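You operate a simulated robot arm through the tools that you are given. There is no shell and no other tool.

Carry out the task below with a simulated robot arm. There is one attempt and no reset: what you move stays moved.

Task
Stack brown plate and silver block on the studs, clamp them and run the leak test.
Fine: brown plate first, its tab toward the aisle; blue lever down; white button; the green lamp must light. Keep fingers out of what closes; harm nothing.

It is judged by the outcome, as a careful person would: the job done as asked, and still so three seconds after it is handed in. It fails if anything else is knocked over, pushed out of place, dropped, spilled or broken.

Robot
A 6-joint arm with a two-finger parallel gripper, fixed in place. Base frame: the origin is on the floor under the middle of its stand, x ahead of it, y to its left, z up; the work surface is at about z = 0.85. Readings come in m, degrees, newtons and seconds.
With the tool pointing down near the work surface it reaches from about 0.26 to 0.68 m from the base axis. Its first joint turns from -66.0 to 66.0 degrees. Payload 2.9 kg.
The TCP is the grasp point between the finger pads, 0.03 m short of the fingertips. In the tool frame z runs along the fingers and y along their closing line. Largest opening 0.11 m; finger width 0.02, thickness 0.01; the body of the gripper, 0.048 by 0.112 m, starts 0.055 m behind the TCP.
Orientation is told as [roll, pitch, yaw] about the base's x, y, z axes, in that order, counted from this pose: with the fingers straight down and closing along the base's y, the tool's x points along the base's -x, its y along +y and its z along -z.

Tools
- The arm moves only by the tool move_arm. Its argument "commands" is a list of rows, each an object of numbers (a shift or turn left out is 0, a gripper value left out holds the last): "x", "y", "z": the shift along the base's x, y, z in units of 400 mm (1.0 is 400 mm); "rx", "ry", "rz": the turn, a rotation vector about the base's x, y, z in units of 60 degrees (1.0 is 60 degrees); "claw": the closure, from 0 (fully open) to 1 (shut). In form: [{"x": .., "y": .., "z": .., "rx": .., "ry": .., "rz": .., "claw": ..}, ...]. A call has 1 to 20 rows; each row is the pose to reach, as a shift and turn from the pose commanded when the call began. A call with a number of a shift or a turn outside -1 to 1 is refused whole. Each row takes 0.2 s and may step no farther than 0.05 m and 8.6 degrees from the row before; otherwise, or with a gripper value out of range, the whole call is refused. A pose out of reach is approached as far as the arm can. The call stops where the force on the tool passes 90 N (or 10 N more than at its start, if that is more) or the arm is blocked; 0.2 s more then pass. Each finger travels about 0.108 m/s and halts on what it meets, pressing with about 31 N; the grip force reading is that of the motor and also rises with nothing between the fingers. The clock runs only during rows and for 0.2 s after the last one: add rows that repeat a pose to give the fingers time. It gives the time, the measured TCP pose, the force on the tool (base axes), the opening and the grip force at its end, in the units of the frame above (readings bear some noise), with the torque about the TCP (base axes, N m) and any sound that the robot's microphone picked up, and new pictures: "views" is both (left out), scene, wrist or none.
- Cameras (640 x 400 px; columns grow to the right, rows downward): "scene" is fixed at [0.0894, 0.4443, 1.3895]; the picture's right is [-0.71, -0.70, 0.00], its down [-0.40, 0.41, -0.82] and it looks along [0.58, -0.58, -0.57] (base axes); focal length 234 px, centre (320, 200). "wrist" rides on the gripper at [0.072, 0.017, -0.103] in the tool frame; the picture's right is [-0.23, 0.97, 0.00], its down [-0.76, -0.18, -0.62] and it looks along [-0.61, -0.14, 0.78] (tool axes); focal length 222 px, centre (320, 200). There is no depth. A picture from a camera that has moved, and an enlarged one, comes with that camera's place and axes in the base frame and with its lens. The place of the scene camera against the robot may be out by one fixed shift of up to 0.012 m in any direction.
- close_up(camera, box): a new picture of the part [left, top, right, bottom] of that camera's present view, enlarged. No time passes.
- job_done(): hands the job in; it is judged then, once.

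Nothing tells you positions but the pictures and the camera data. Unless the task says otherwise, let go and move clear before handing in.

The tools are called after "Call:" as a command line: name --argument value ..., lists and objects as JSON in quotes. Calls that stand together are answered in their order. move_arm: Moves the arm, as the interface text tells. Its arguments: {"type":"object","properties":{"commands":{"type":"array","items":{"type":"object","properties":{"x":{"type":"number"},"y":{"type":"number"},"z":{"type":"number"},"rx":{"type":"number"},"ry":{"type":"number"},"rz":{"type":"number"},"claw":{"type":"number"}}}},"views":{"type":"string","enum":["both","scene","wrist","none"]}},"required":["commands"]} The other tools are called the same way: close_up (camera, box) takes an enlarged picture of a part of a camera's view; job_done () hands the job in.

At the start:

```text
t: 0.0
ee_pos: [0.3919, -0.0188, 1.174]
tcp_rot: [0.0, 0.0, -0.1]
force: [-0.6, -0.1, 0.2]
torque: [-0.03, 0.03, 0.0]
gripper_width: 0.1102
grip_force: 0.1
```

scene: 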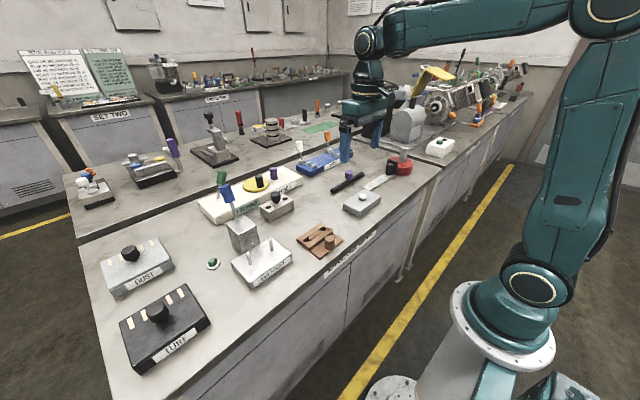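
wrist: 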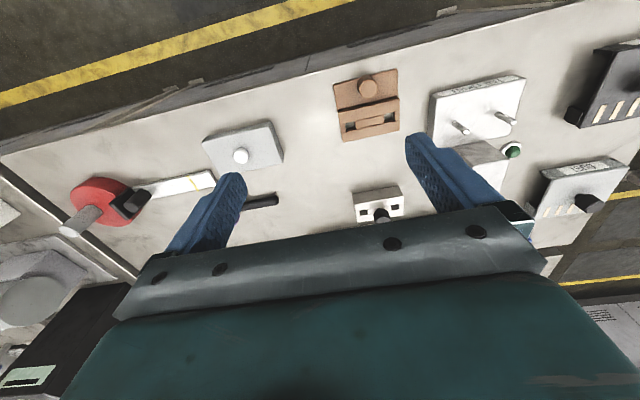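

I see a workbench with a white studded fixture, a brown plate, a silver/grey block, a blue lever and some buttons. I'll enlarge the pictures before moving anything.

Call:
close_up --camera "scene" --box '[190, 160, 350, 300]'

Call:
close_up --camera "scene" --box '[280, 130, 440, 230]'

Call:
close_up --camera "scene" --box '[80, 220, 240, 380]'

Call:
close_up --camera "wrist" --box '[320, 50, 640, 250]'

Call:
close_up --camera "wrist" --box '[40, 90, 340, 280]'

Call:
close_up --camera "scene" --box '[10, 40, 150, 120]'

```text
2.86 times, centred on (270, 230) of scene
camera zoom: at [0.0894, 0.4443, 1.3895], right [-0.71, -0.7, 0.0], down [-0.4, 0.41, -0.82], along [0.58, -0.58, -0.57], focal length 669 px, centre (463, 114)
```

zoom: 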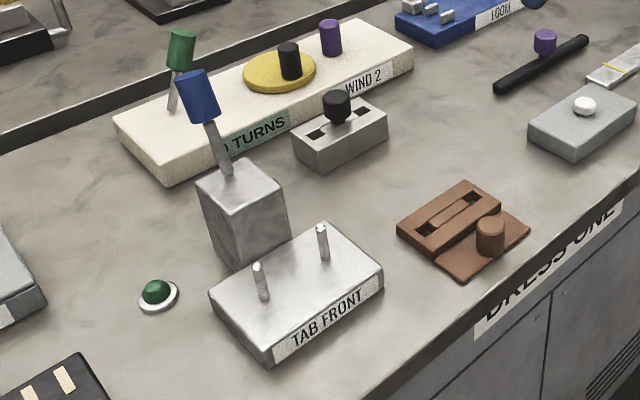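

```text
4.00 times, centred on (360, 180) of scene
camera zoom: at [0.0894, 0.4443, 1.3895], right [-0.71, -0.7, 0.0], down [-0.4, 0.41, -0.82], along [0.58, -0.58, -0.57], focal length 936 px, centre (160, 280)
```

zoom: 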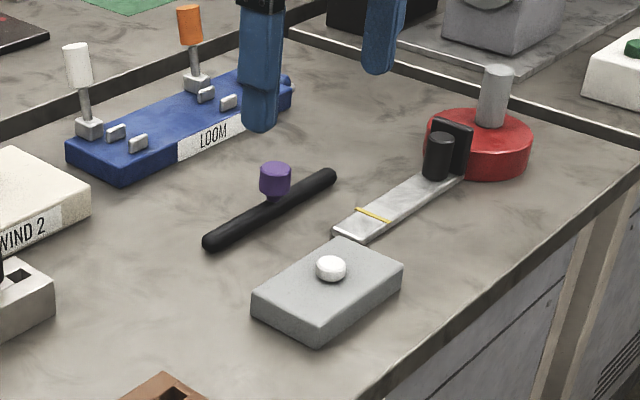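

```text
2.50 times, centred on (160, 300) of scene
camera zoom: at [0.0894, 0.4443, 1.3895], right [-0.71, -0.7, 0.0], down [-0.4, 0.41, -0.82], along [0.58, -0.58, -0.57], focal length 585 px, centre (720, -50)
```

zoom: 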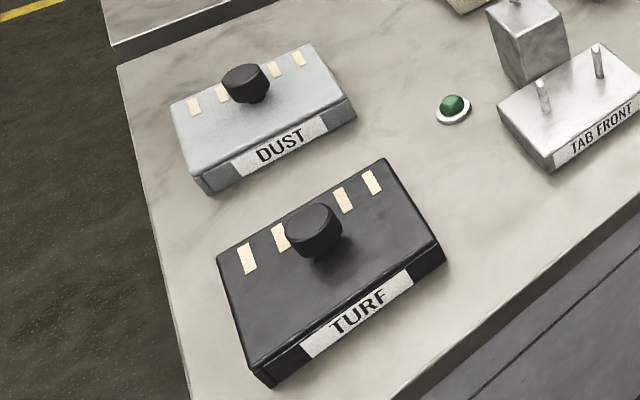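

```text
2.00 times, centred on (480, 150) of wrist
camera zoom: at [0.3192, -0.0022, 1.2769], right [0.23, 0.97, 0.0], down [0.76, -0.18, 0.62], along [0.61, -0.14, -0.78], focal length 444 px, centre (0, 300)
```

zoom: 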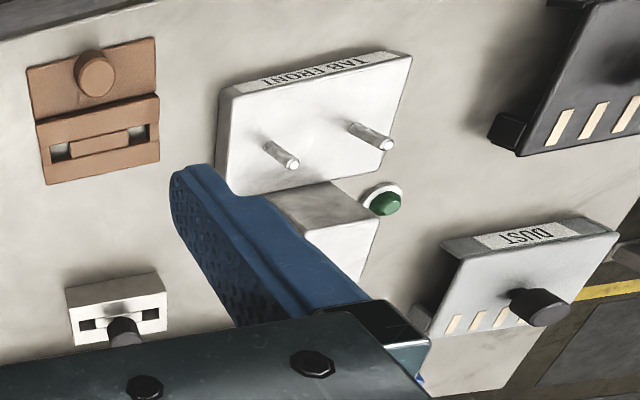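

```text
2.11 times, centred on (190, 185) of wrist
camera zoom: at [0.3192, -0.0022, 1.2769], right [0.23, 0.97, 0.0], down [0.76, -0.18, 0.62], along [0.61, -0.14, -0.78], focal length 468 px, centre (594, 232)
```

zoom: 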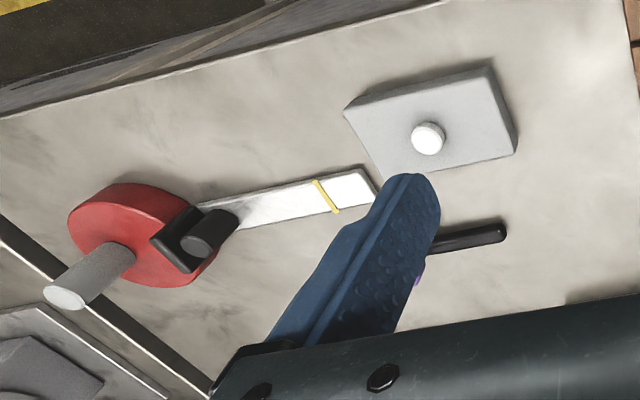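

```text
4.57 times, centred on (80, 80) of scene
camera zoom: at [0.0894, 0.4443, 1.3895], right [-0.71, -0.7, 0.0], down [-0.4, 0.41, -0.82], along [0.58, -0.58, -0.57], focal length 1070 px, centre (1417, 749)
```

zoom: 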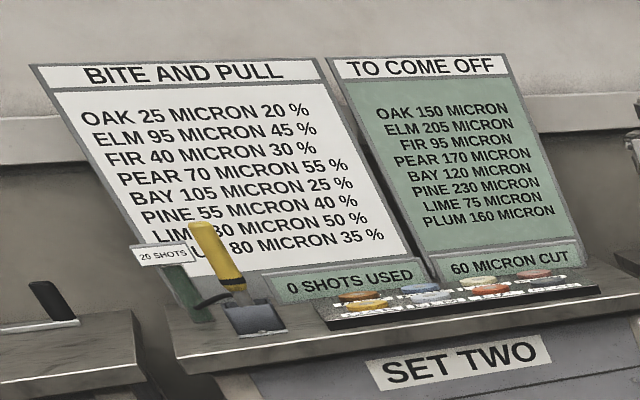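

The fixture ("TAB FRONT", two studs) is near (0.51, 0.24). The brown plate is near (0.47, 0.06) and already has its tab toward the front. The silver two-hole block is near (0.686, 0.057), and the blue lever stands on a pedestal behind the fixture. I'll move the wrist camera up high over the fixture to look more closely.

Call:
move_arm --commands '[{"z": 0.1}, {"x": 0.02, "y": 0.1, "z": 0.1}, {"x": 0.04, "y": 0.2, "z": 0.1}, {"x": 0.06, "y": 0.3, "z": 0.1}, {"x": 0.08, "y": 0.4, "z": 0.1}, {"x": 0.1, "y": 0.5, "z": 0.1}, {"x": 0.1, "y": 0.5, "z": 0.1}]'

```text
t: 1.6
ee_pos: [0.432, 0.1799, 1.2128]
tcp_rot: [0.0, 0.0, -0.1]
force: [0.2, 0.0, 0.2]
torque: [0.02, 0.02, 0.0]
gripper_width: 0.1101
grip_force: 0.0
camera wrist: at [0.3577, 0.1968, 1.3158], right [0.23, 0.97, 0.0], down [0.76, -0.18, 0.62], along [0.61, -0.14, -0.78], focal length 222 px, centre (320, 200)
```

scene: 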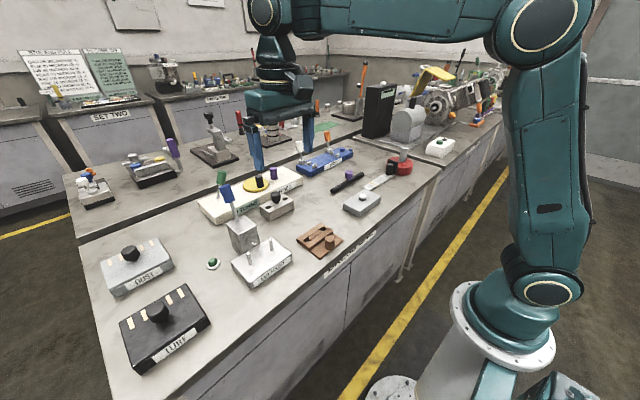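
wrist: 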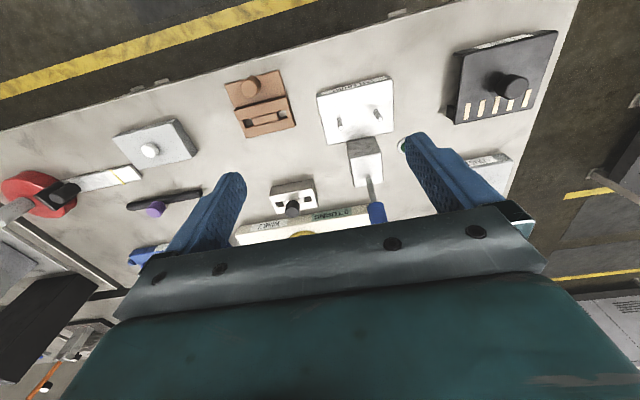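

Call:
close_up --camera "wrist" --box '[220, 50, 420, 250]'

Call:
close_up --camera "wrist" --box '[80, 80, 240, 240]'

Call:
close_up --camera "scene" --box '[200, 170, 310, 300]'

Call:
close_up --camera "scene" --box '[290, 160, 400, 270]'

```text
2.00 times, centred on (320, 150) of wrist
camera zoom: at [0.3577, 0.1968, 1.3158], right [0.23, 0.97, 0.0], down [0.76, -0.18, 0.62], along [0.61, -0.14, -0.78], focal length 444 px, centre (320, 300)
```

zoom: 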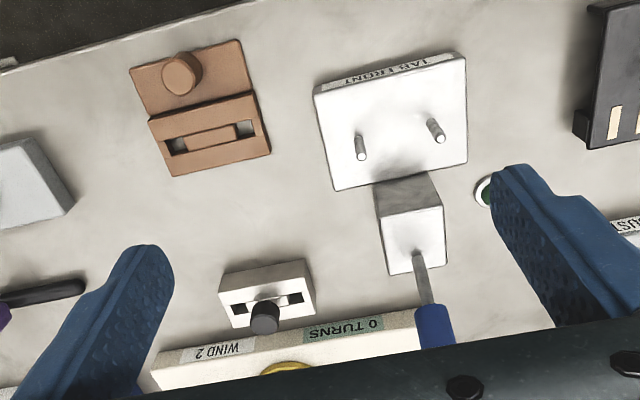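

```text
2.50 times, centred on (160, 160) of wrist
camera zoom: at [0.3577, 0.1968, 1.3158], right [0.23, 0.97, 0.0], down [0.76, -0.18, 0.62], along [0.61, -0.14, -0.78], focal length 555 px, centre (720, 300)
```

zoom: 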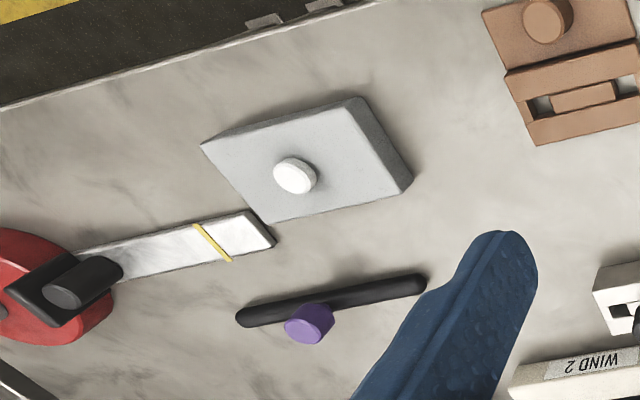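

```text
3.08 times, centred on (255, 235) of scene
camera zoom: at [0.0894, 0.4443, 1.3895], right [-0.71, -0.7, 0.0], down [-0.4, 0.41, -0.82], along [0.58, -0.58, -0.57], focal length 720 px, centre (520, 92)
```

zoom: 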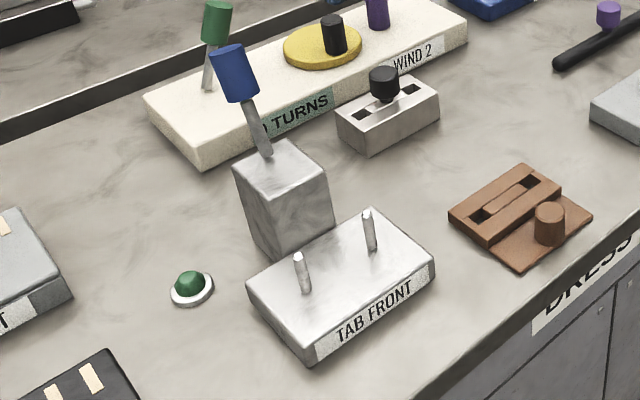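

```text
3.64 times, centred on (345, 215) of scene
camera zoom: at [0.0894, 0.4443, 1.3895], right [-0.71, -0.7, 0.0], down [-0.4, 0.41, -0.82], along [0.58, -0.58, -0.57], focal length 851 px, centre (229, 146)
```

zoom: 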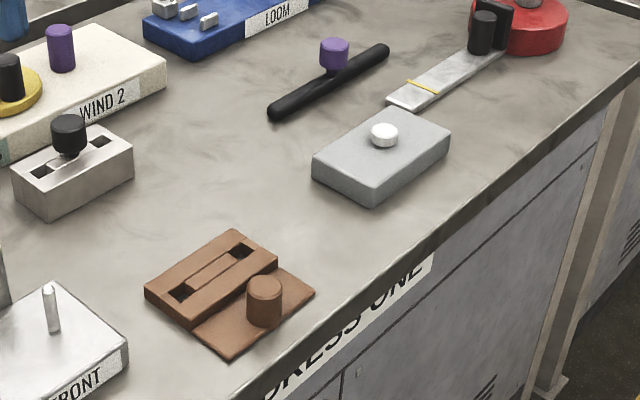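

The wrist view confirms the layout: two studs with the pedestal and blue lever right behind them, and a brown plate made of a raised bar with two holes plus a front tab carrying a knob. I'll lower the wrist camera in front of the fixture to measure the studs.

Call:
move_arm --commands '[{"x": -0.006, "y": 0.03, "z": -0.08}, {"x": -0.012, "y": 0.06, "z": -0.16}, {"x": -0.018, "y": 0.09, "z": -0.24}, {"x": -0.024, "y": 0.12, "z": -0.32}, {"x": -0.03, "y": 0.15, "z": -0.41}, {"x": -0.03, "y": 0.15, "z": -0.41}]' --views "both"

```text
t: 3.0
ee_pos: [0.4186, 0.2405, 1.0493]
tcp_rot: [0.0, 0.1, -0.1]
force: [-0.1, -0.3, -0.6]
torque: [-0.01, 0.02, 0.04]
gripper_width: 0.1098
grip_force: 0.0
camera wrist: at [0.3467, 0.2566, 1.1536], right [0.23, 0.97, 0.0], down [0.76, -0.18, 0.62], along [0.61, -0.14, -0.78], focal length 222 px, centre (320, 200)
```

scene: 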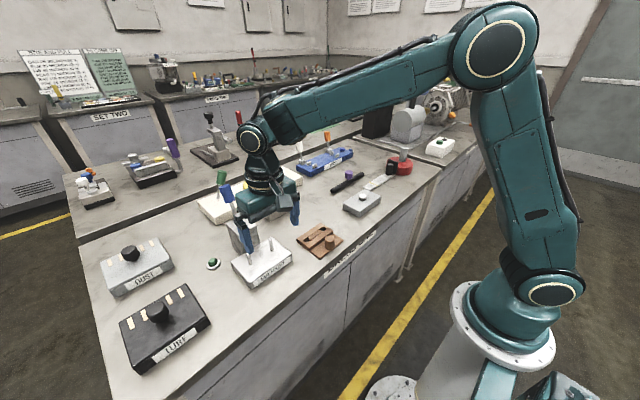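
wrist: 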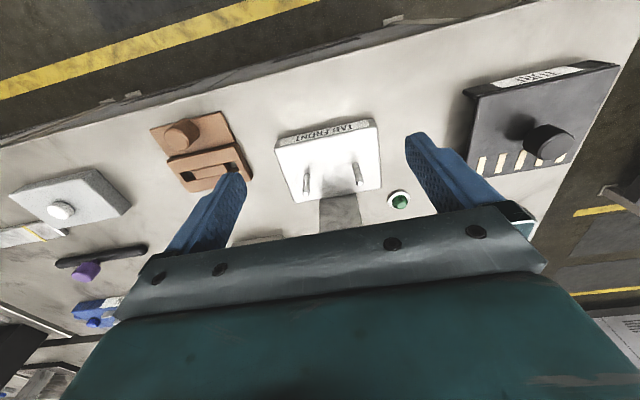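

Call:
close_up --camera "wrist" --box '[260, 100, 420, 240]'

Call:
close_up --camera "wrist" --box '[130, 90, 270, 210]'

Call:
close_up --camera "scene" --box '[200, 170, 310, 300]'

```text
2.86 times, centred on (340, 170) of wrist
camera zoom: at [0.3467, 0.2566, 1.1536], right [0.23, 0.97, 0.0], down [0.76, -0.18, 0.62], along [0.61, -0.14, -0.78], focal length 635 px, centre (263, 286)
```

zoom: 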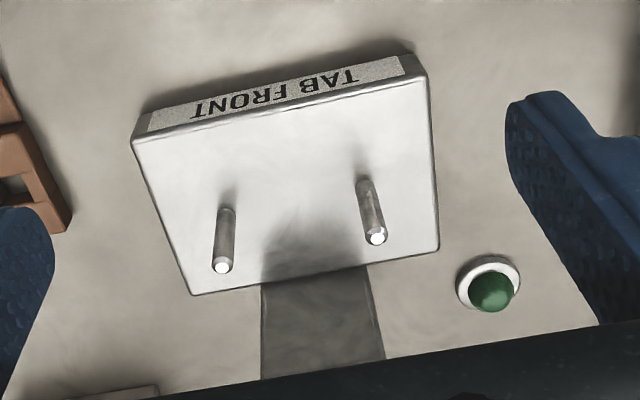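

```text
3.33 times, centred on (200, 150) of wrist
camera zoom: at [0.3467, 0.2566, 1.1536], right [0.23, 0.97, 0.0], down [0.76, -0.18, 0.62], along [0.61, -0.14, -0.78], focal length 740 px, centre (720, 367)
```

zoom: 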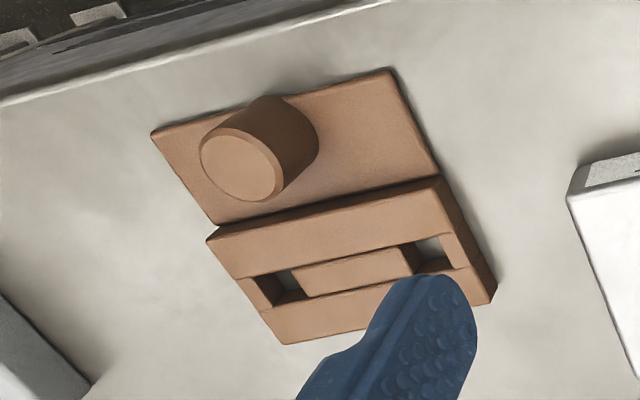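

```text
3.08 times, centred on (255, 235) of scene
camera zoom: at [0.0894, 0.4443, 1.3895], right [-0.71, -0.7, 0.0], down [-0.4, 0.41, -0.82], along [0.58, -0.58, -0.57], focal length 720 px, centre (520, 92)
```

zoom: 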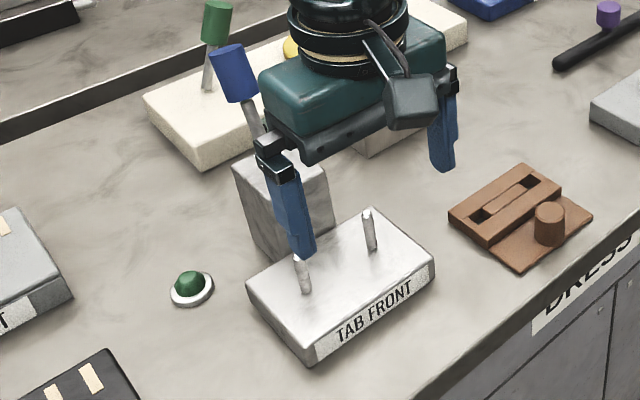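

The fixture lies square to the base axes, with studs at about (0.512, 0.1985) and (0.512, 0.2685), tips near z 0.922. The brown plate also lies square, at x 0.405–0.507 and y 0.004–0.112, with its knob near (0.425, 0.056). I'll move above it for a closer look.

Call:
move_arm --commands '[{"x": -0.01, "y": -0.09, "z": -0.02}, {"x": -0.02, "y": -0.18, "z": -0.04}, {"x": -0.03, "y": -0.27, "z": -0.08}, {"x": -0.04, "y": -0.36, "z": -0.12}, {"x": -0.04, "y": -0.461, "z": -0.16}, {"x": -0.04, "y": -0.461, "z": -0.16}]' --views "wrist"

Call:
close_up --camera "wrist" --box '[240, 100, 420, 240]'

```text
t: 4.4
ee_pos: [0.4027, 0.0559, 0.9885]
tcp_rot: [-0.1, 0.0, 0.0]
force: [0.9, 0.4, 0.7]
torque: [-0.06, -0.02, 0.02]
gripper_width: 0.1102
grip_force: 0.1
camera wrist: at [0.3303, 0.0728, 1.0919], right [0.23, 0.97, 0.0], down [0.76, -0.18, 0.62], along [0.61, -0.14, -0.78], focal length 222 px, centre (320, 200)
```

wrist: 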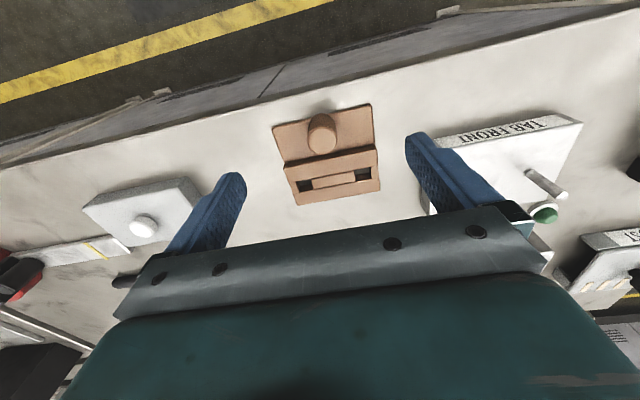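

```text
2.86 times, centred on (330, 170) of wrist
camera zoom: at [0.3303, 0.0728, 1.0919], right [0.23, 0.97, 0.0], down [0.76, -0.18, 0.62], along [0.61, -0.14, -0.78], focal length 635 px, centre (291, 286)
```

zoom: 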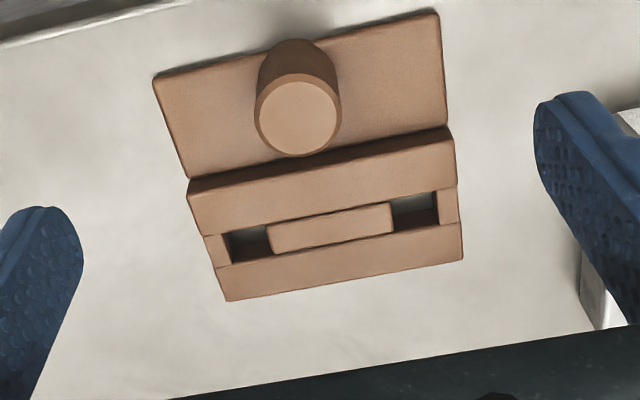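

The plate's holes are centred about (0.4785, 0.055), 0.071 apart and roughly 17 mm square, against studs about 8 mm thick. Its knob is about 28 mm across at (0.418, 0.054), with its top at z 0.889. I'll go down over the knob with the fingers open.

Call:
move_arm --commands '[{"x": 0.02, "y": -0.003, "z": -0.03}, {"x": 0.037, "y": -0.005, "z": -0.1}, {"x": 0.037, "y": -0.005, "z": -0.16}, {"x": 0.037, "y": -0.005, "z": -0.21}, {"x": 0.037, "y": -0.005, "z": -0.2355}, {"x": 0.037, "y": -0.005, "z": -0.2355}]' --views "both"

Call:
close_up --camera "wrist" --box '[220, 80, 440, 240]'

Call:
close_up --camera "scene" --box '[260, 180, 390, 280]'

```text
t: 5.8
ee_pos: [0.4188, 0.0564, 0.8919]
tcp_rot: [0.0, 0.0, 0.0]
force: [-0.6, -0.8, -0.1]
torque: [-0.05, -0.02, 0.0]
gripper_width: 0.1103
grip_force: 0.0
camera wrist: at [0.3458, 0.0723, 0.996], right [0.23, 0.97, 0.0], down [0.76, -0.18, 0.62], along [0.61, -0.14, -0.78], focal length 222 px, centre (320, 200)
```

scene: 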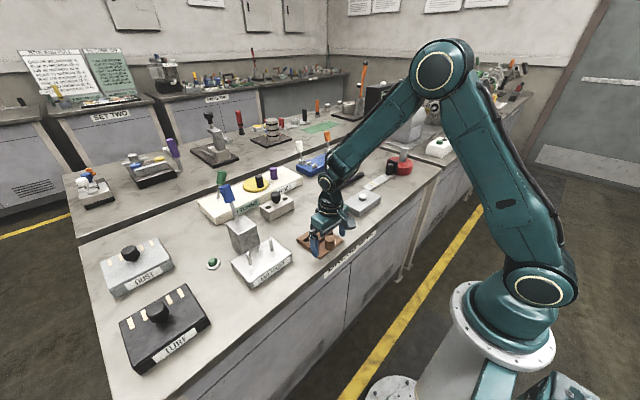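
wrist: 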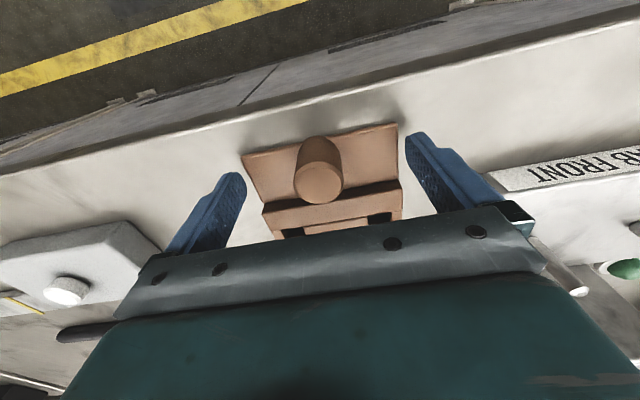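

```text
2.50 times, centred on (330, 160) of wrist
camera zoom: at [0.3458, 0.0723, 0.996], right [0.23, 0.97, 0.0], down [0.76, -0.18, 0.62], along [0.61, -0.14, -0.78], focal length 555 px, centre (295, 300)
```

zoom: 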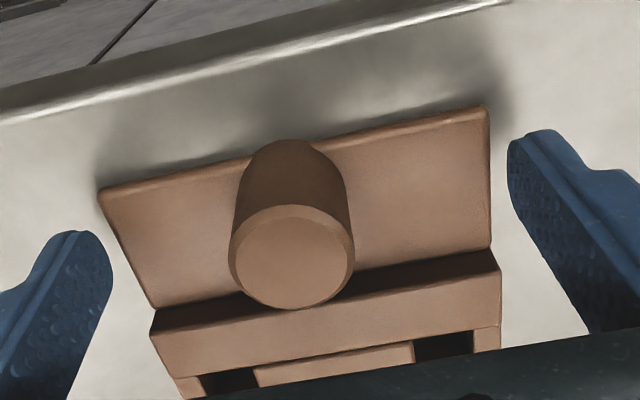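

```text
4.00 times, centred on (325, 230) of scene
camera zoom: at [0.0894, 0.4443, 1.3895], right [-0.71, -0.7, 0.0], down [-0.4, 0.41, -0.82], along [0.58, -0.58, -0.57], focal length 936 px, centre (300, 80)
```

zoom: 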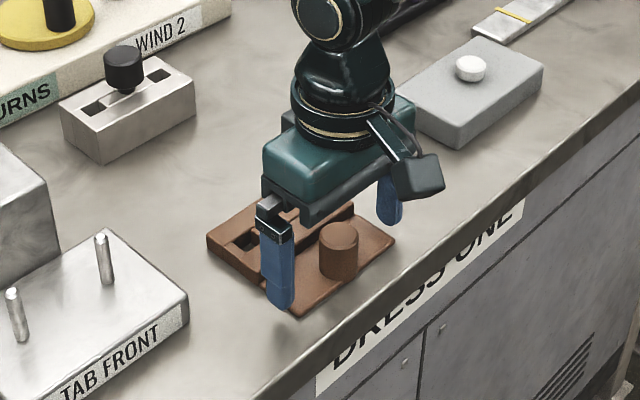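

The knob (0.4176, 0.0548) sits centred between the fingers, with the fingertips just above the tab. I'll close on it now.

Call:
move_arm --commands '[{"claw": 1}, {"claw": 1}, {"claw": 1}, {"claw": 1}]' --views "wrist"

Call:
close_up --camera "wrist" --box '[220, 80, 440, 240]'

```text
t: 6.8
ee_pos: [0.418, 0.056, 0.8918]
tcp_rot: [0.0, 0.0, 0.0]
force: [-1.0, 0.4, 0.6]
torque: [0.01, -0.01, 0.06]
gripper_width: 0.0287
grip_force: 30.6
camera wrist: at [0.3459, 0.0723, 0.9962], right [0.23, 0.97, 0.0], down [0.76, -0.18, 0.62], along [0.61, -0.14, -0.78], focal length 222 px, centre (320, 200)
```

wrist: 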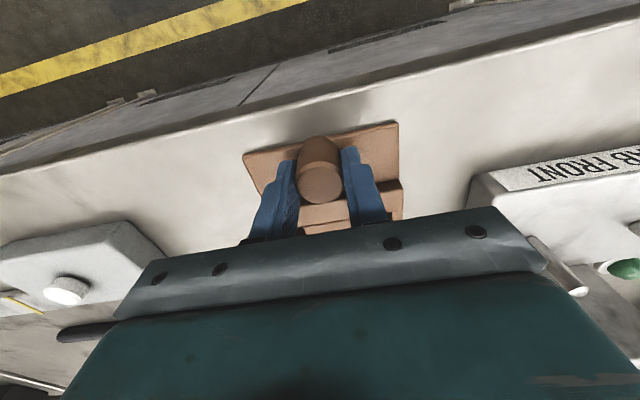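

```text
2.50 times, centred on (330, 160) of wrist
camera zoom: at [0.3459, 0.0723, 0.9962], right [0.23, 0.97, 0.0], down [0.76, -0.18, 0.62], along [0.61, -0.14, -0.78], focal length 555 px, centre (295, 300)
```

zoom: 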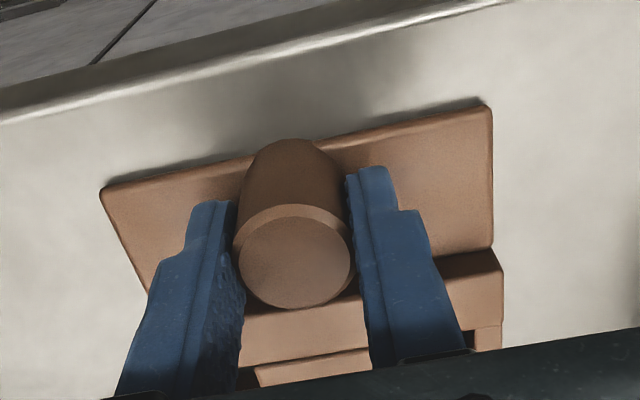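

The knob is held, with an opening of 28.7 mm and 30 N of grip. I'll lift it slowly straight up, then check for tilt.

Call:
move_arm --commands '[{"z": 0.02}, {"z": 0.06}, {"z": 0.12}, {"z": 0.18}, {"z": 0.24}, {"z": 0.25}, {"z": 0.25}]' --views "both"

Call:
close_up --camera "wrist" --box '[220, 80, 440, 240]'

Call:
close_up --camera "scene" --box '[260, 160, 390, 260]'

```text
t: 8.4
ee_pos: [0.418, 0.0558, 0.9927]
tcp_rot: [0.0, 0.1, 0.1]
force: [-0.3, -0.5, -0.8]
torque: [0.0, 0.03, 0.03]
gripper_width: 0.0287
grip_force: 31.0
camera wrist: at [0.3459, 0.0728, 1.096], right [0.23, 0.97, 0.0], down [0.76, -0.18, 0.62], along [0.61, -0.14, -0.78], focal length 222 px, centre (320, 200)
```

scene: 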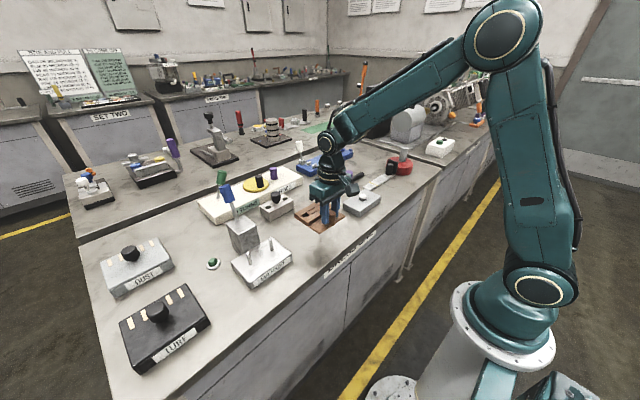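
wrist: 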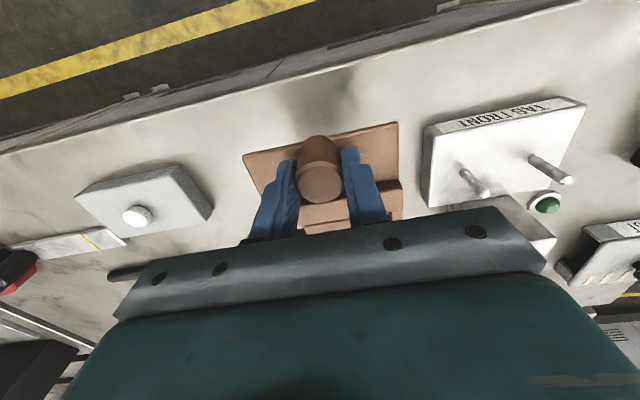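

```text
2.50 times, centred on (330, 160) of wrist
camera zoom: at [0.3459, 0.0728, 1.096], right [0.23, 0.97, 0.0], down [0.76, -0.18, 0.62], along [0.61, -0.14, -0.78], focal length 555 px, centre (295, 300)
```

zoom: 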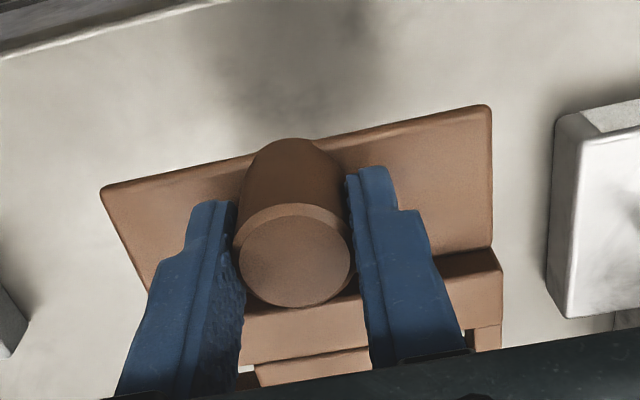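

```text
4.00 times, centred on (325, 210) of scene
camera zoom: at [0.0894, 0.4443, 1.3895], right [-0.71, -0.7, 0.0], down [-0.4, 0.41, -0.82], along [0.58, -0.58, -0.57], focal length 936 px, centre (300, 160)
```

zoom: 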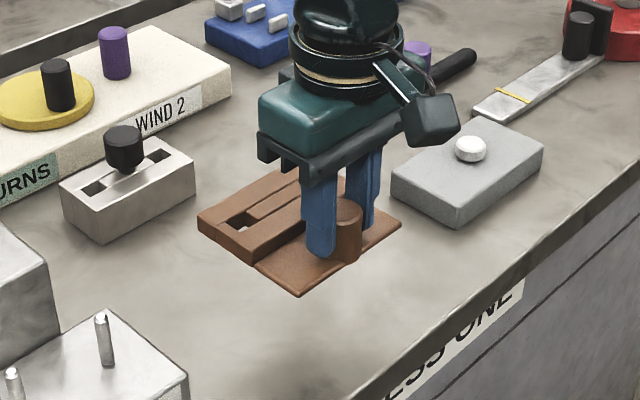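

The plate came up level and hasn't slipped, and its underside (about z 0.95) clears the stud tips. I'll carry it sideways to above the studs.

Call:
move_arm --commands '[{"x": 0.01, "y": 0.06}, {"x": 0.025, "y": 0.14}, {"x": 0.04, "y": 0.22}, {"x": 0.055, "y": 0.3}, {"x": 0.07, "y": 0.38}, {"x": 0.084, "y": 0.444}, {"x": 0.084, "y": 0.444}]' --views "both"

Call:
close_up --camera "wrist" --box '[220, 80, 440, 240]'

Call:
close_up --camera "scene" --box '[210, 180, 310, 300]'

```text
t: 10.0
ee_pos: [0.4518, 0.2331, 0.9924]
tcp_rot: [0.0, 0.0, 0.1]
force: [-0.3, -0.1, -0.9]
torque: [0.03, 0.03, 0.0]
gripper_width: 0.0286
grip_force: 30.4
camera wrist: at [0.3804, 0.2491, 1.0959], right [0.23, 0.97, 0.0], down [0.76, -0.18, 0.62], along [0.61, -0.14, -0.78], focal length 222 px, centre (320, 200)
```

scene: 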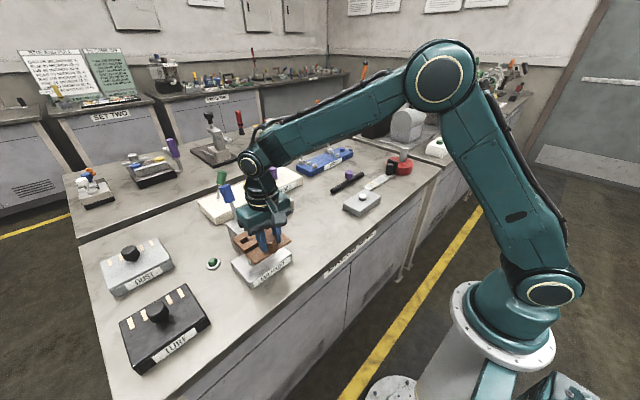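
wrist: 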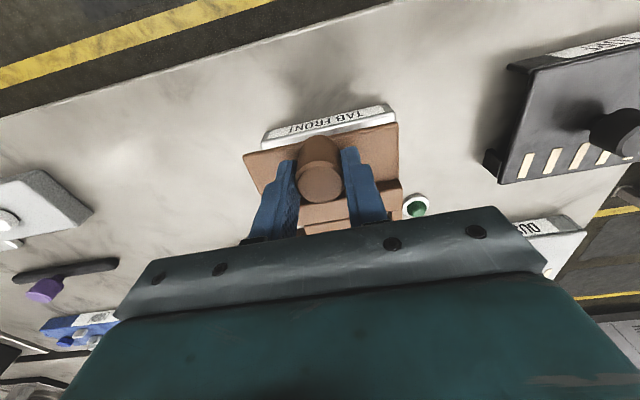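

```text
2.50 times, centred on (330, 160) of wrist
camera zoom: at [0.3804, 0.2491, 1.0959], right [0.23, 0.97, 0.0], down [0.76, -0.18, 0.62], along [0.61, -0.14, -0.78], focal length 555 px, centre (295, 300)
```

zoom: 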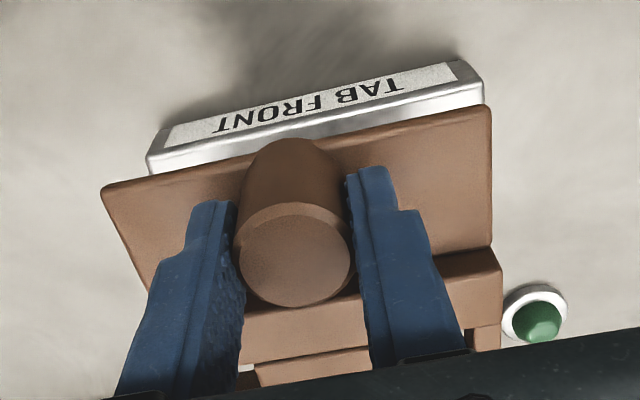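

```text
3.33 times, centred on (260, 240) of scene
camera zoom: at [0.0894, 0.4443, 1.3895], right [-0.71, -0.7, 0.0], down [-0.4, 0.41, -0.82], along [0.58, -0.58, -0.57], focal length 780 px, centre (520, 67)
```

zoom: 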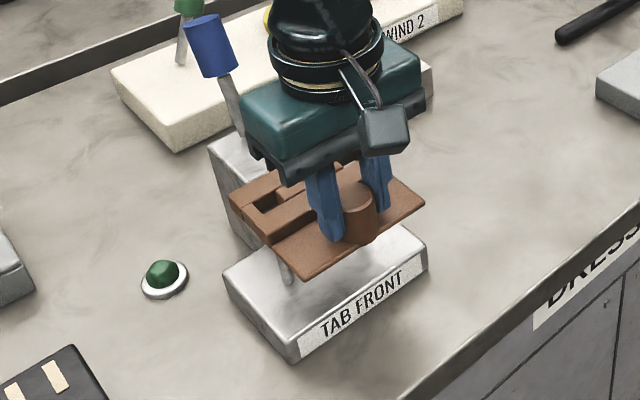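

By my measurements the holes sit over the studs to within about 1 mm, and the scene view agrees. I'll lower it part way and check the force reading for any contact.

Call:
move_arm --commands '[{"z": -0.03}, {"z": -0.05}, {"z": -0.07}, {"z": -0.09}, {"z": -0.1}, {"z": -0.1}]' --views "both"

Call:
close_up --camera "scene" --box '[210, 190, 310, 300]'

Call:
close_up --camera "wrist" --box '[220, 80, 440, 240]'

```text
t: 11.4
ee_pos: [0.4528, 0.2327, 0.9507]
tcp_rot: [0.1, -0.2, 0.0]
force: [-5.7, 1.7, 22.6]
torque: [-0.16, -1.0, 0.08]
gripper_width: 0.029
grip_force: 30.2
camera wrist: at [0.3802, 0.2493, 1.0543], right [0.23, 0.97, 0.0], down [0.76, -0.18, 0.63], along [0.61, -0.14, -0.78], focal length 222 px, centre (320, 200)
```

scene: 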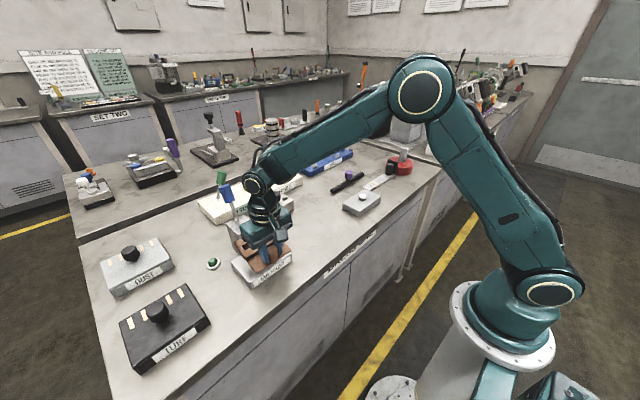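
wrist: 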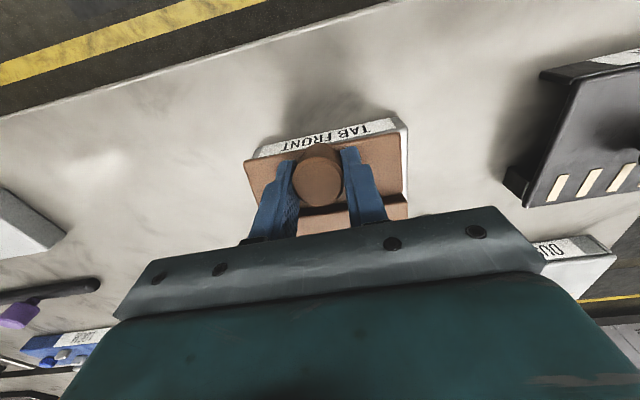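

```text
3.64 times, centred on (260, 245) of scene
camera zoom: at [0.0889, 0.4442, 1.3896], right [-0.71, -0.7, 0.0], down [-0.4, 0.41, -0.82], along [0.58, -0.58, -0.57], focal length 851 px, centre (538, 36)
```

zoom: 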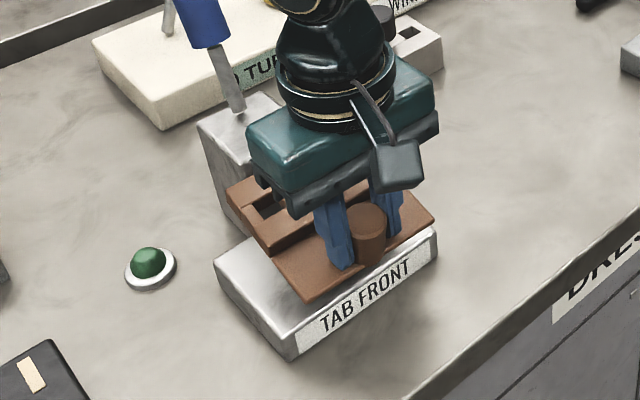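

```text
2.50 times, centred on (330, 160) of wrist
camera zoom: at [0.3802, 0.2493, 1.0543], right [0.23, 0.97, 0.0], down [0.76, -0.18, 0.63], along [0.61, -0.14, -0.78], focal length 555 px, centre (295, 300)
```

zoom: 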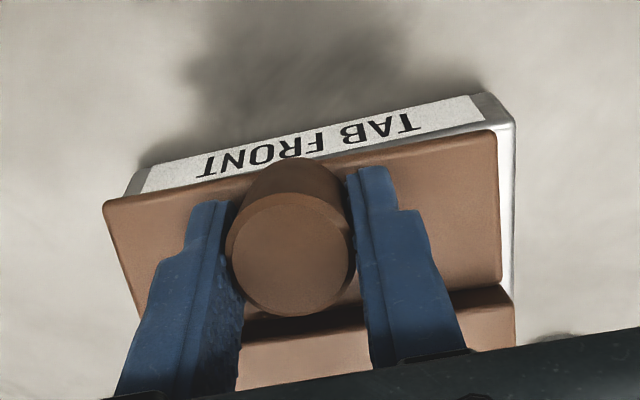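

The force reads 22 N and the plate has pitched, so it is resting on the stud tips and not going over them. I'll lift straight back up and measure the offset again.

Call:
move_arm --commands '[{"z": 0.03}, {"z": 0.07}, {"z": 0.11}, {"z": 0.13}, {"z": 0.13}]' --views "both"

Call:
close_up --camera "scene" --box '[210, 190, 310, 300]'

Call:
close_up --camera "wrist" --box '[220, 80, 440, 240]'

```text
t: 12.6
ee_pos: [0.4528, 0.2332, 1.0026]
tcp_rot: [0.0, 0.0, 0.0]
force: [-0.5, -0.7, -1.2]
torque: [-0.01, 0.05, -0.01]
gripper_width: 0.0287
grip_force: 30.6
camera wrist: at [0.3789, 0.2494, 1.1057], right [0.23, 0.97, 0.0], down [0.76, -0.18, 0.62], along [0.61, -0.14, -0.78], focal length 222 px, centre (320, 200)
```

scene: 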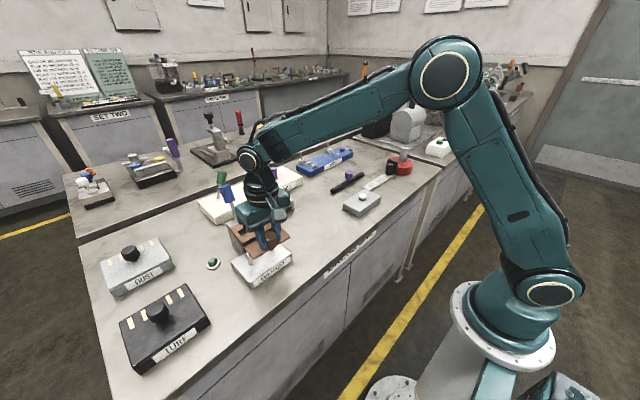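
wrist: 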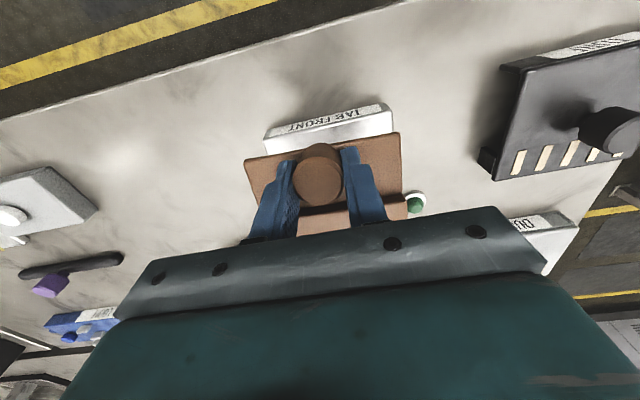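

```text
3.64 times, centred on (260, 245) of scene
camera zoom: at [0.0894, 0.4443, 1.3895], right [-0.71, -0.7, 0.0], down [-0.4, 0.41, -0.82], along [0.58, -0.58, -0.57], focal length 851 px, centre (538, 36)
```

zoom: 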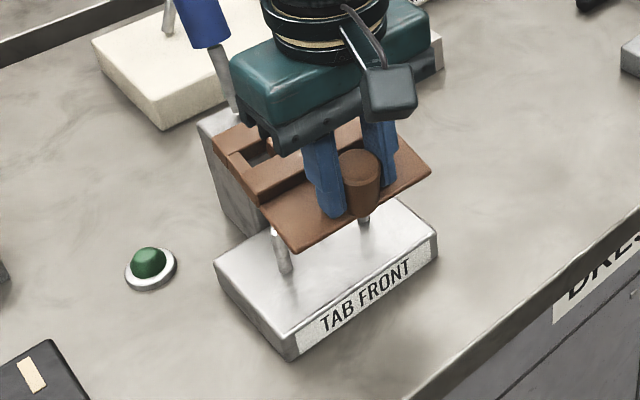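

```text
2.50 times, centred on (330, 160) of wrist
camera zoom: at [0.3789, 0.2494, 1.1057], right [0.23, 0.97, 0.0], down [0.76, -0.18, 0.62], along [0.61, -0.14, -0.78], focal length 555 px, centre (295, 300)
```

zoom: 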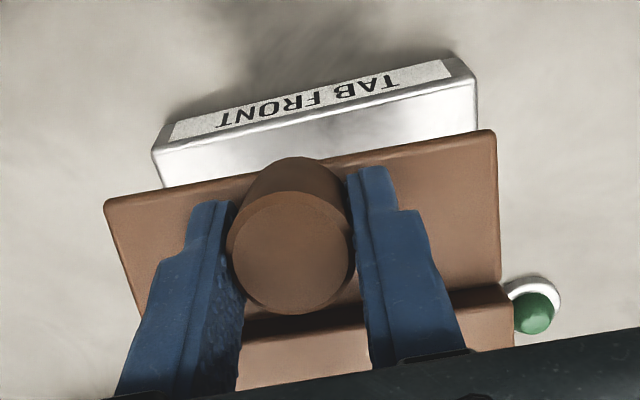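

The plate has pitched about 10° in the grip, raised end up, but it is still held securely. I'll zoom in tightly to measure the tilt and the offset between holes and studs.

Call:
close_up --camera "scene" --box '[228, 212, 298, 256]'

Call:
close_up --camera "scene" --box '[222, 224, 262, 249]'

Call:
close_up --camera "wrist" --box '[236, 140, 416, 240]'

```text
9.09 times, centred on (263, 234) of scene
camera zoom: at [0.0894, 0.4443, 1.3895], right [-0.71, -0.7, 0.0], down [-0.4, 0.41, -0.82], along [0.58, -0.58, -0.57], focal length 2128 px, centre (838, -109)
```

zoom: 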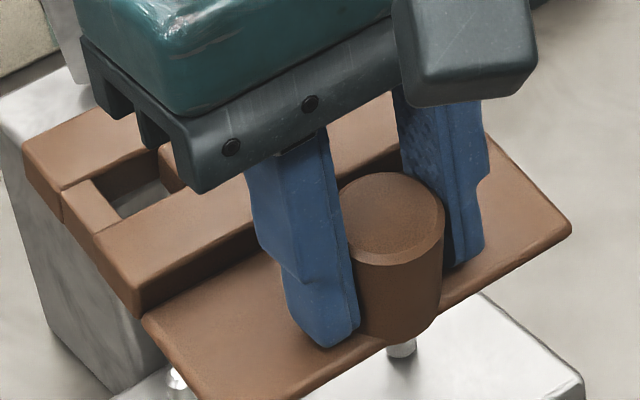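

```text
16.00 times, centred on (242, 236) of scene
camera zoom: at [0.0894, 0.4443, 1.3895], right [-0.71, -0.7, 0.0], down [-0.4, 0.41, -0.82], along [0.58, -0.58, -0.57], focal length 3744 px, centre (1568, -384)
```

zoom: 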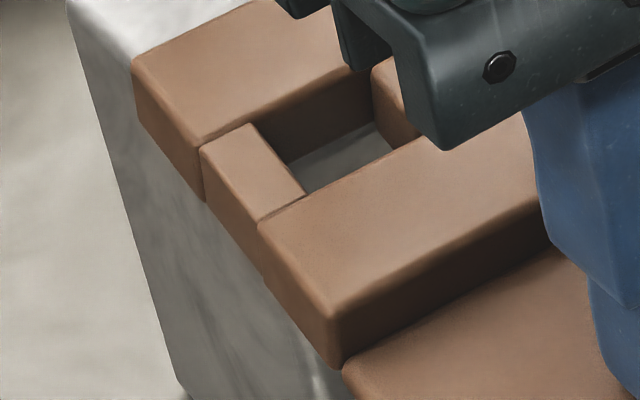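

```text
3.56 times, centred on (326, 190) of wrist
camera zoom: at [0.3789, 0.2494, 1.1057], right [0.23, 0.97, 0.0], down [0.76, -0.18, 0.62], along [0.61, -0.14, -0.78], focal length 790 px, centre (299, 236)
```

zoom: 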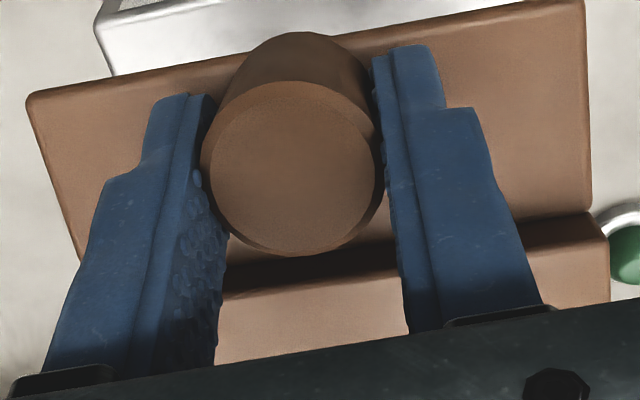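

The zoomed pictures are sharp enough for precise work. The plate's tilt looks to be about 15°, so I'll pitch the gripper the same amount, with the TCP fixed, to level it. Then I'll re-measure against the studs.

Call:
move_arm --commands '[{"ry": 0.08}, {"ry": 0.16}, {"ry": 0.24}, {"ry": 0.24}]' --views "both"

Call:
close_up --camera "scene" --box '[222, 214, 302, 294]'

Call:
close_up --camera "scene" --box '[222, 224, 262, 264]'

Call:
close_up --camera "wrist" --box '[220, 100, 420, 240]'

```text
t: 13.6
ee_pos: [0.4513, 0.2321, 1.0038]
tcp_rot: [0.0, 14.4, 0.0]
force: [0.6, 0.3, -0.2]
torque: [-0.01, 0.01, -0.01]
gripper_width: 0.0289
grip_force: 30.9
camera wrist: at [0.4075, 0.2493, 1.1212], right [0.22, 0.97, -0.06], down [0.89, -0.18, 0.41], along [0.39, -0.14, -0.91], focal length 222 px, centre (320, 200)
```

scene: 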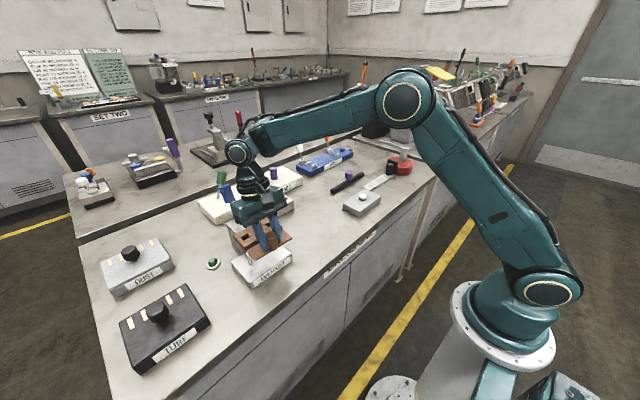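
wrist: 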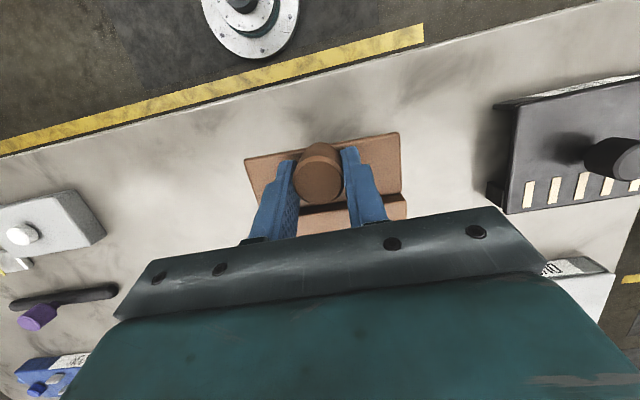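

```text
5.00 times, centred on (262, 254) of scene
camera zoom: at [0.0894, 0.4443, 1.3895], right [-0.71, -0.7, 0.0], down [-0.4, 0.41, -0.82], along [0.58, -0.58, -0.57], focal length 1170 px, centre (610, -70)
```

zoom: 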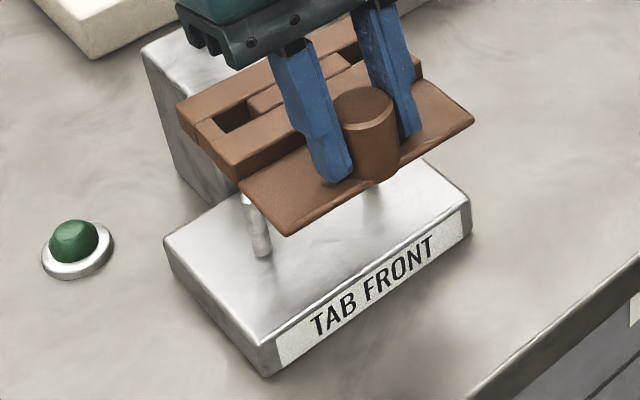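

```text
10.00 times, centred on (242, 244) of scene
camera zoom: at [0.0894, 0.4443, 1.3895], right [-0.71, -0.7, 0.0], down [-0.4, 0.41, -0.82], along [0.58, -0.58, -0.57], focal length 2340 px, centre (1100, -240)
```

zoom: 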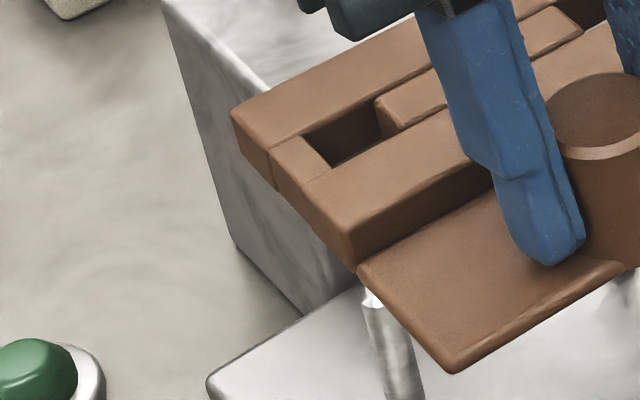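

```text
2.86 times, centred on (320, 170) of wrist
camera zoom: at [0.4075, 0.2493, 1.1212], right [0.22, 0.97, -0.06], down [0.89, -0.18, 0.41], along [0.39, -0.14, -0.91], focal length 635 px, centre (320, 286)
```

zoom: 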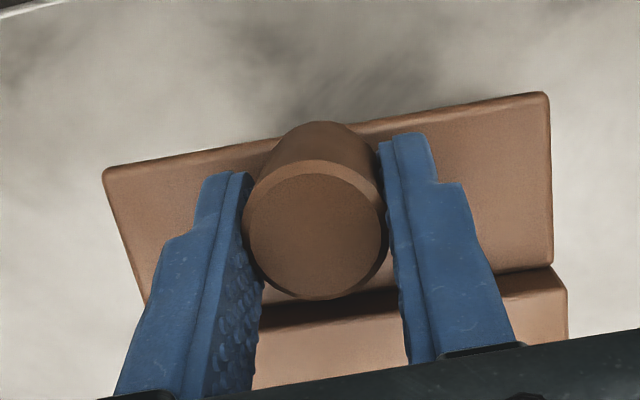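

The plate is now close to level. At first contact the force and torque point to the studs touching around x ≈ 0.505–0.51, so the plate was a few millimetres too far in +x. I'll lower it to just above the stud tips, where parallax is small, and compare hole and stud under strong zoom.

Call:
move_arm --commands '[{"z": -0.03}, {"z": -0.06}, {"z": -0.08}, {"z": -0.08}]' --views "none"

Call:
close_up --camera "scene" --box '[226, 226, 286, 266]'

Call:
close_up --camera "scene" --box '[226, 232, 258, 260]'

Call:
close_up --camera "scene" --box '[222, 224, 302, 294]'

```text
t: 14.6
ee_pos: [0.4525, 0.2333, 0.972]
tcp_rot: [0.0, 14.4, 0.0]
force: [-0.3, 0.6, -0.9]
torque: [-0.01, 0.0, -0.01]
gripper_width: 0.0283
grip_force: 30.9
```

```text
10.00 times, centred on (256, 246) of scene
camera zoom: at [0.0894, 0.4443, 1.3895], right [-0.71, -0.7, 0.0], down [-0.4, 0.41, -0.82], along [0.58, -0.58, -0.57], focal length 2340 px, centre (960, -260)
```

zoom: 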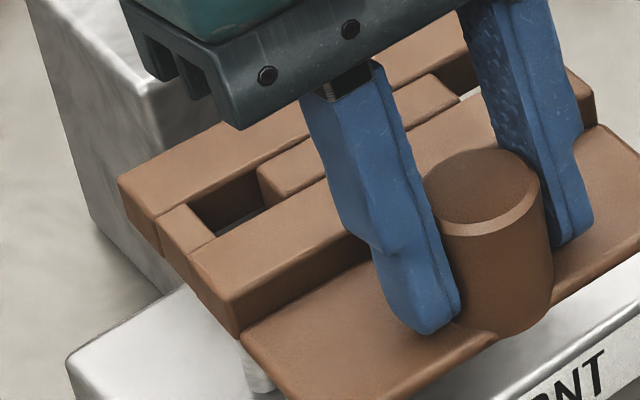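

```text
14.29 times, centred on (242, 246) of scene
camera zoom: at [0.0894, 0.4443, 1.3895], right [-0.71, -0.7, 0.0], down [-0.4, 0.41, -0.82], along [0.58, -0.58, -0.57], focal length 3343 px, centre (1434, -457)
```

zoom: 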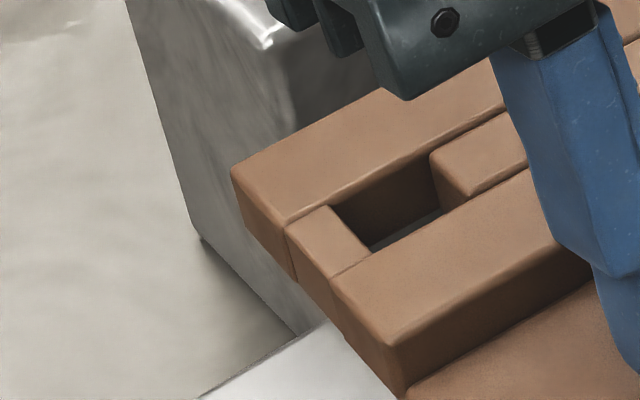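

```text
5.71 times, centred on (262, 259) of scene
camera zoom: at [0.0894, 0.4443, 1.3895], right [-0.71, -0.7, 0.0], down [-0.4, 0.41, -0.82], along [0.58, -0.58, -0.57], focal length 1337 px, centre (651, -137)
```

zoom: 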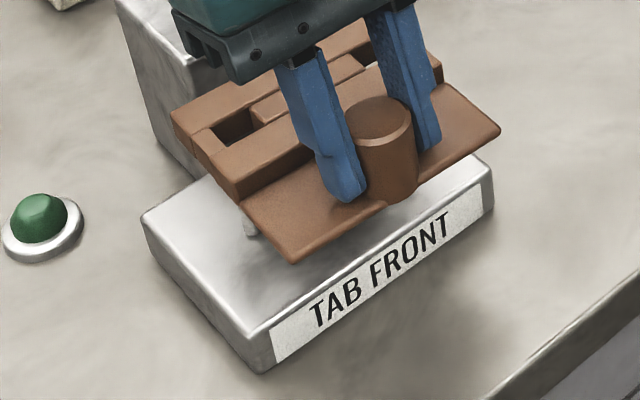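

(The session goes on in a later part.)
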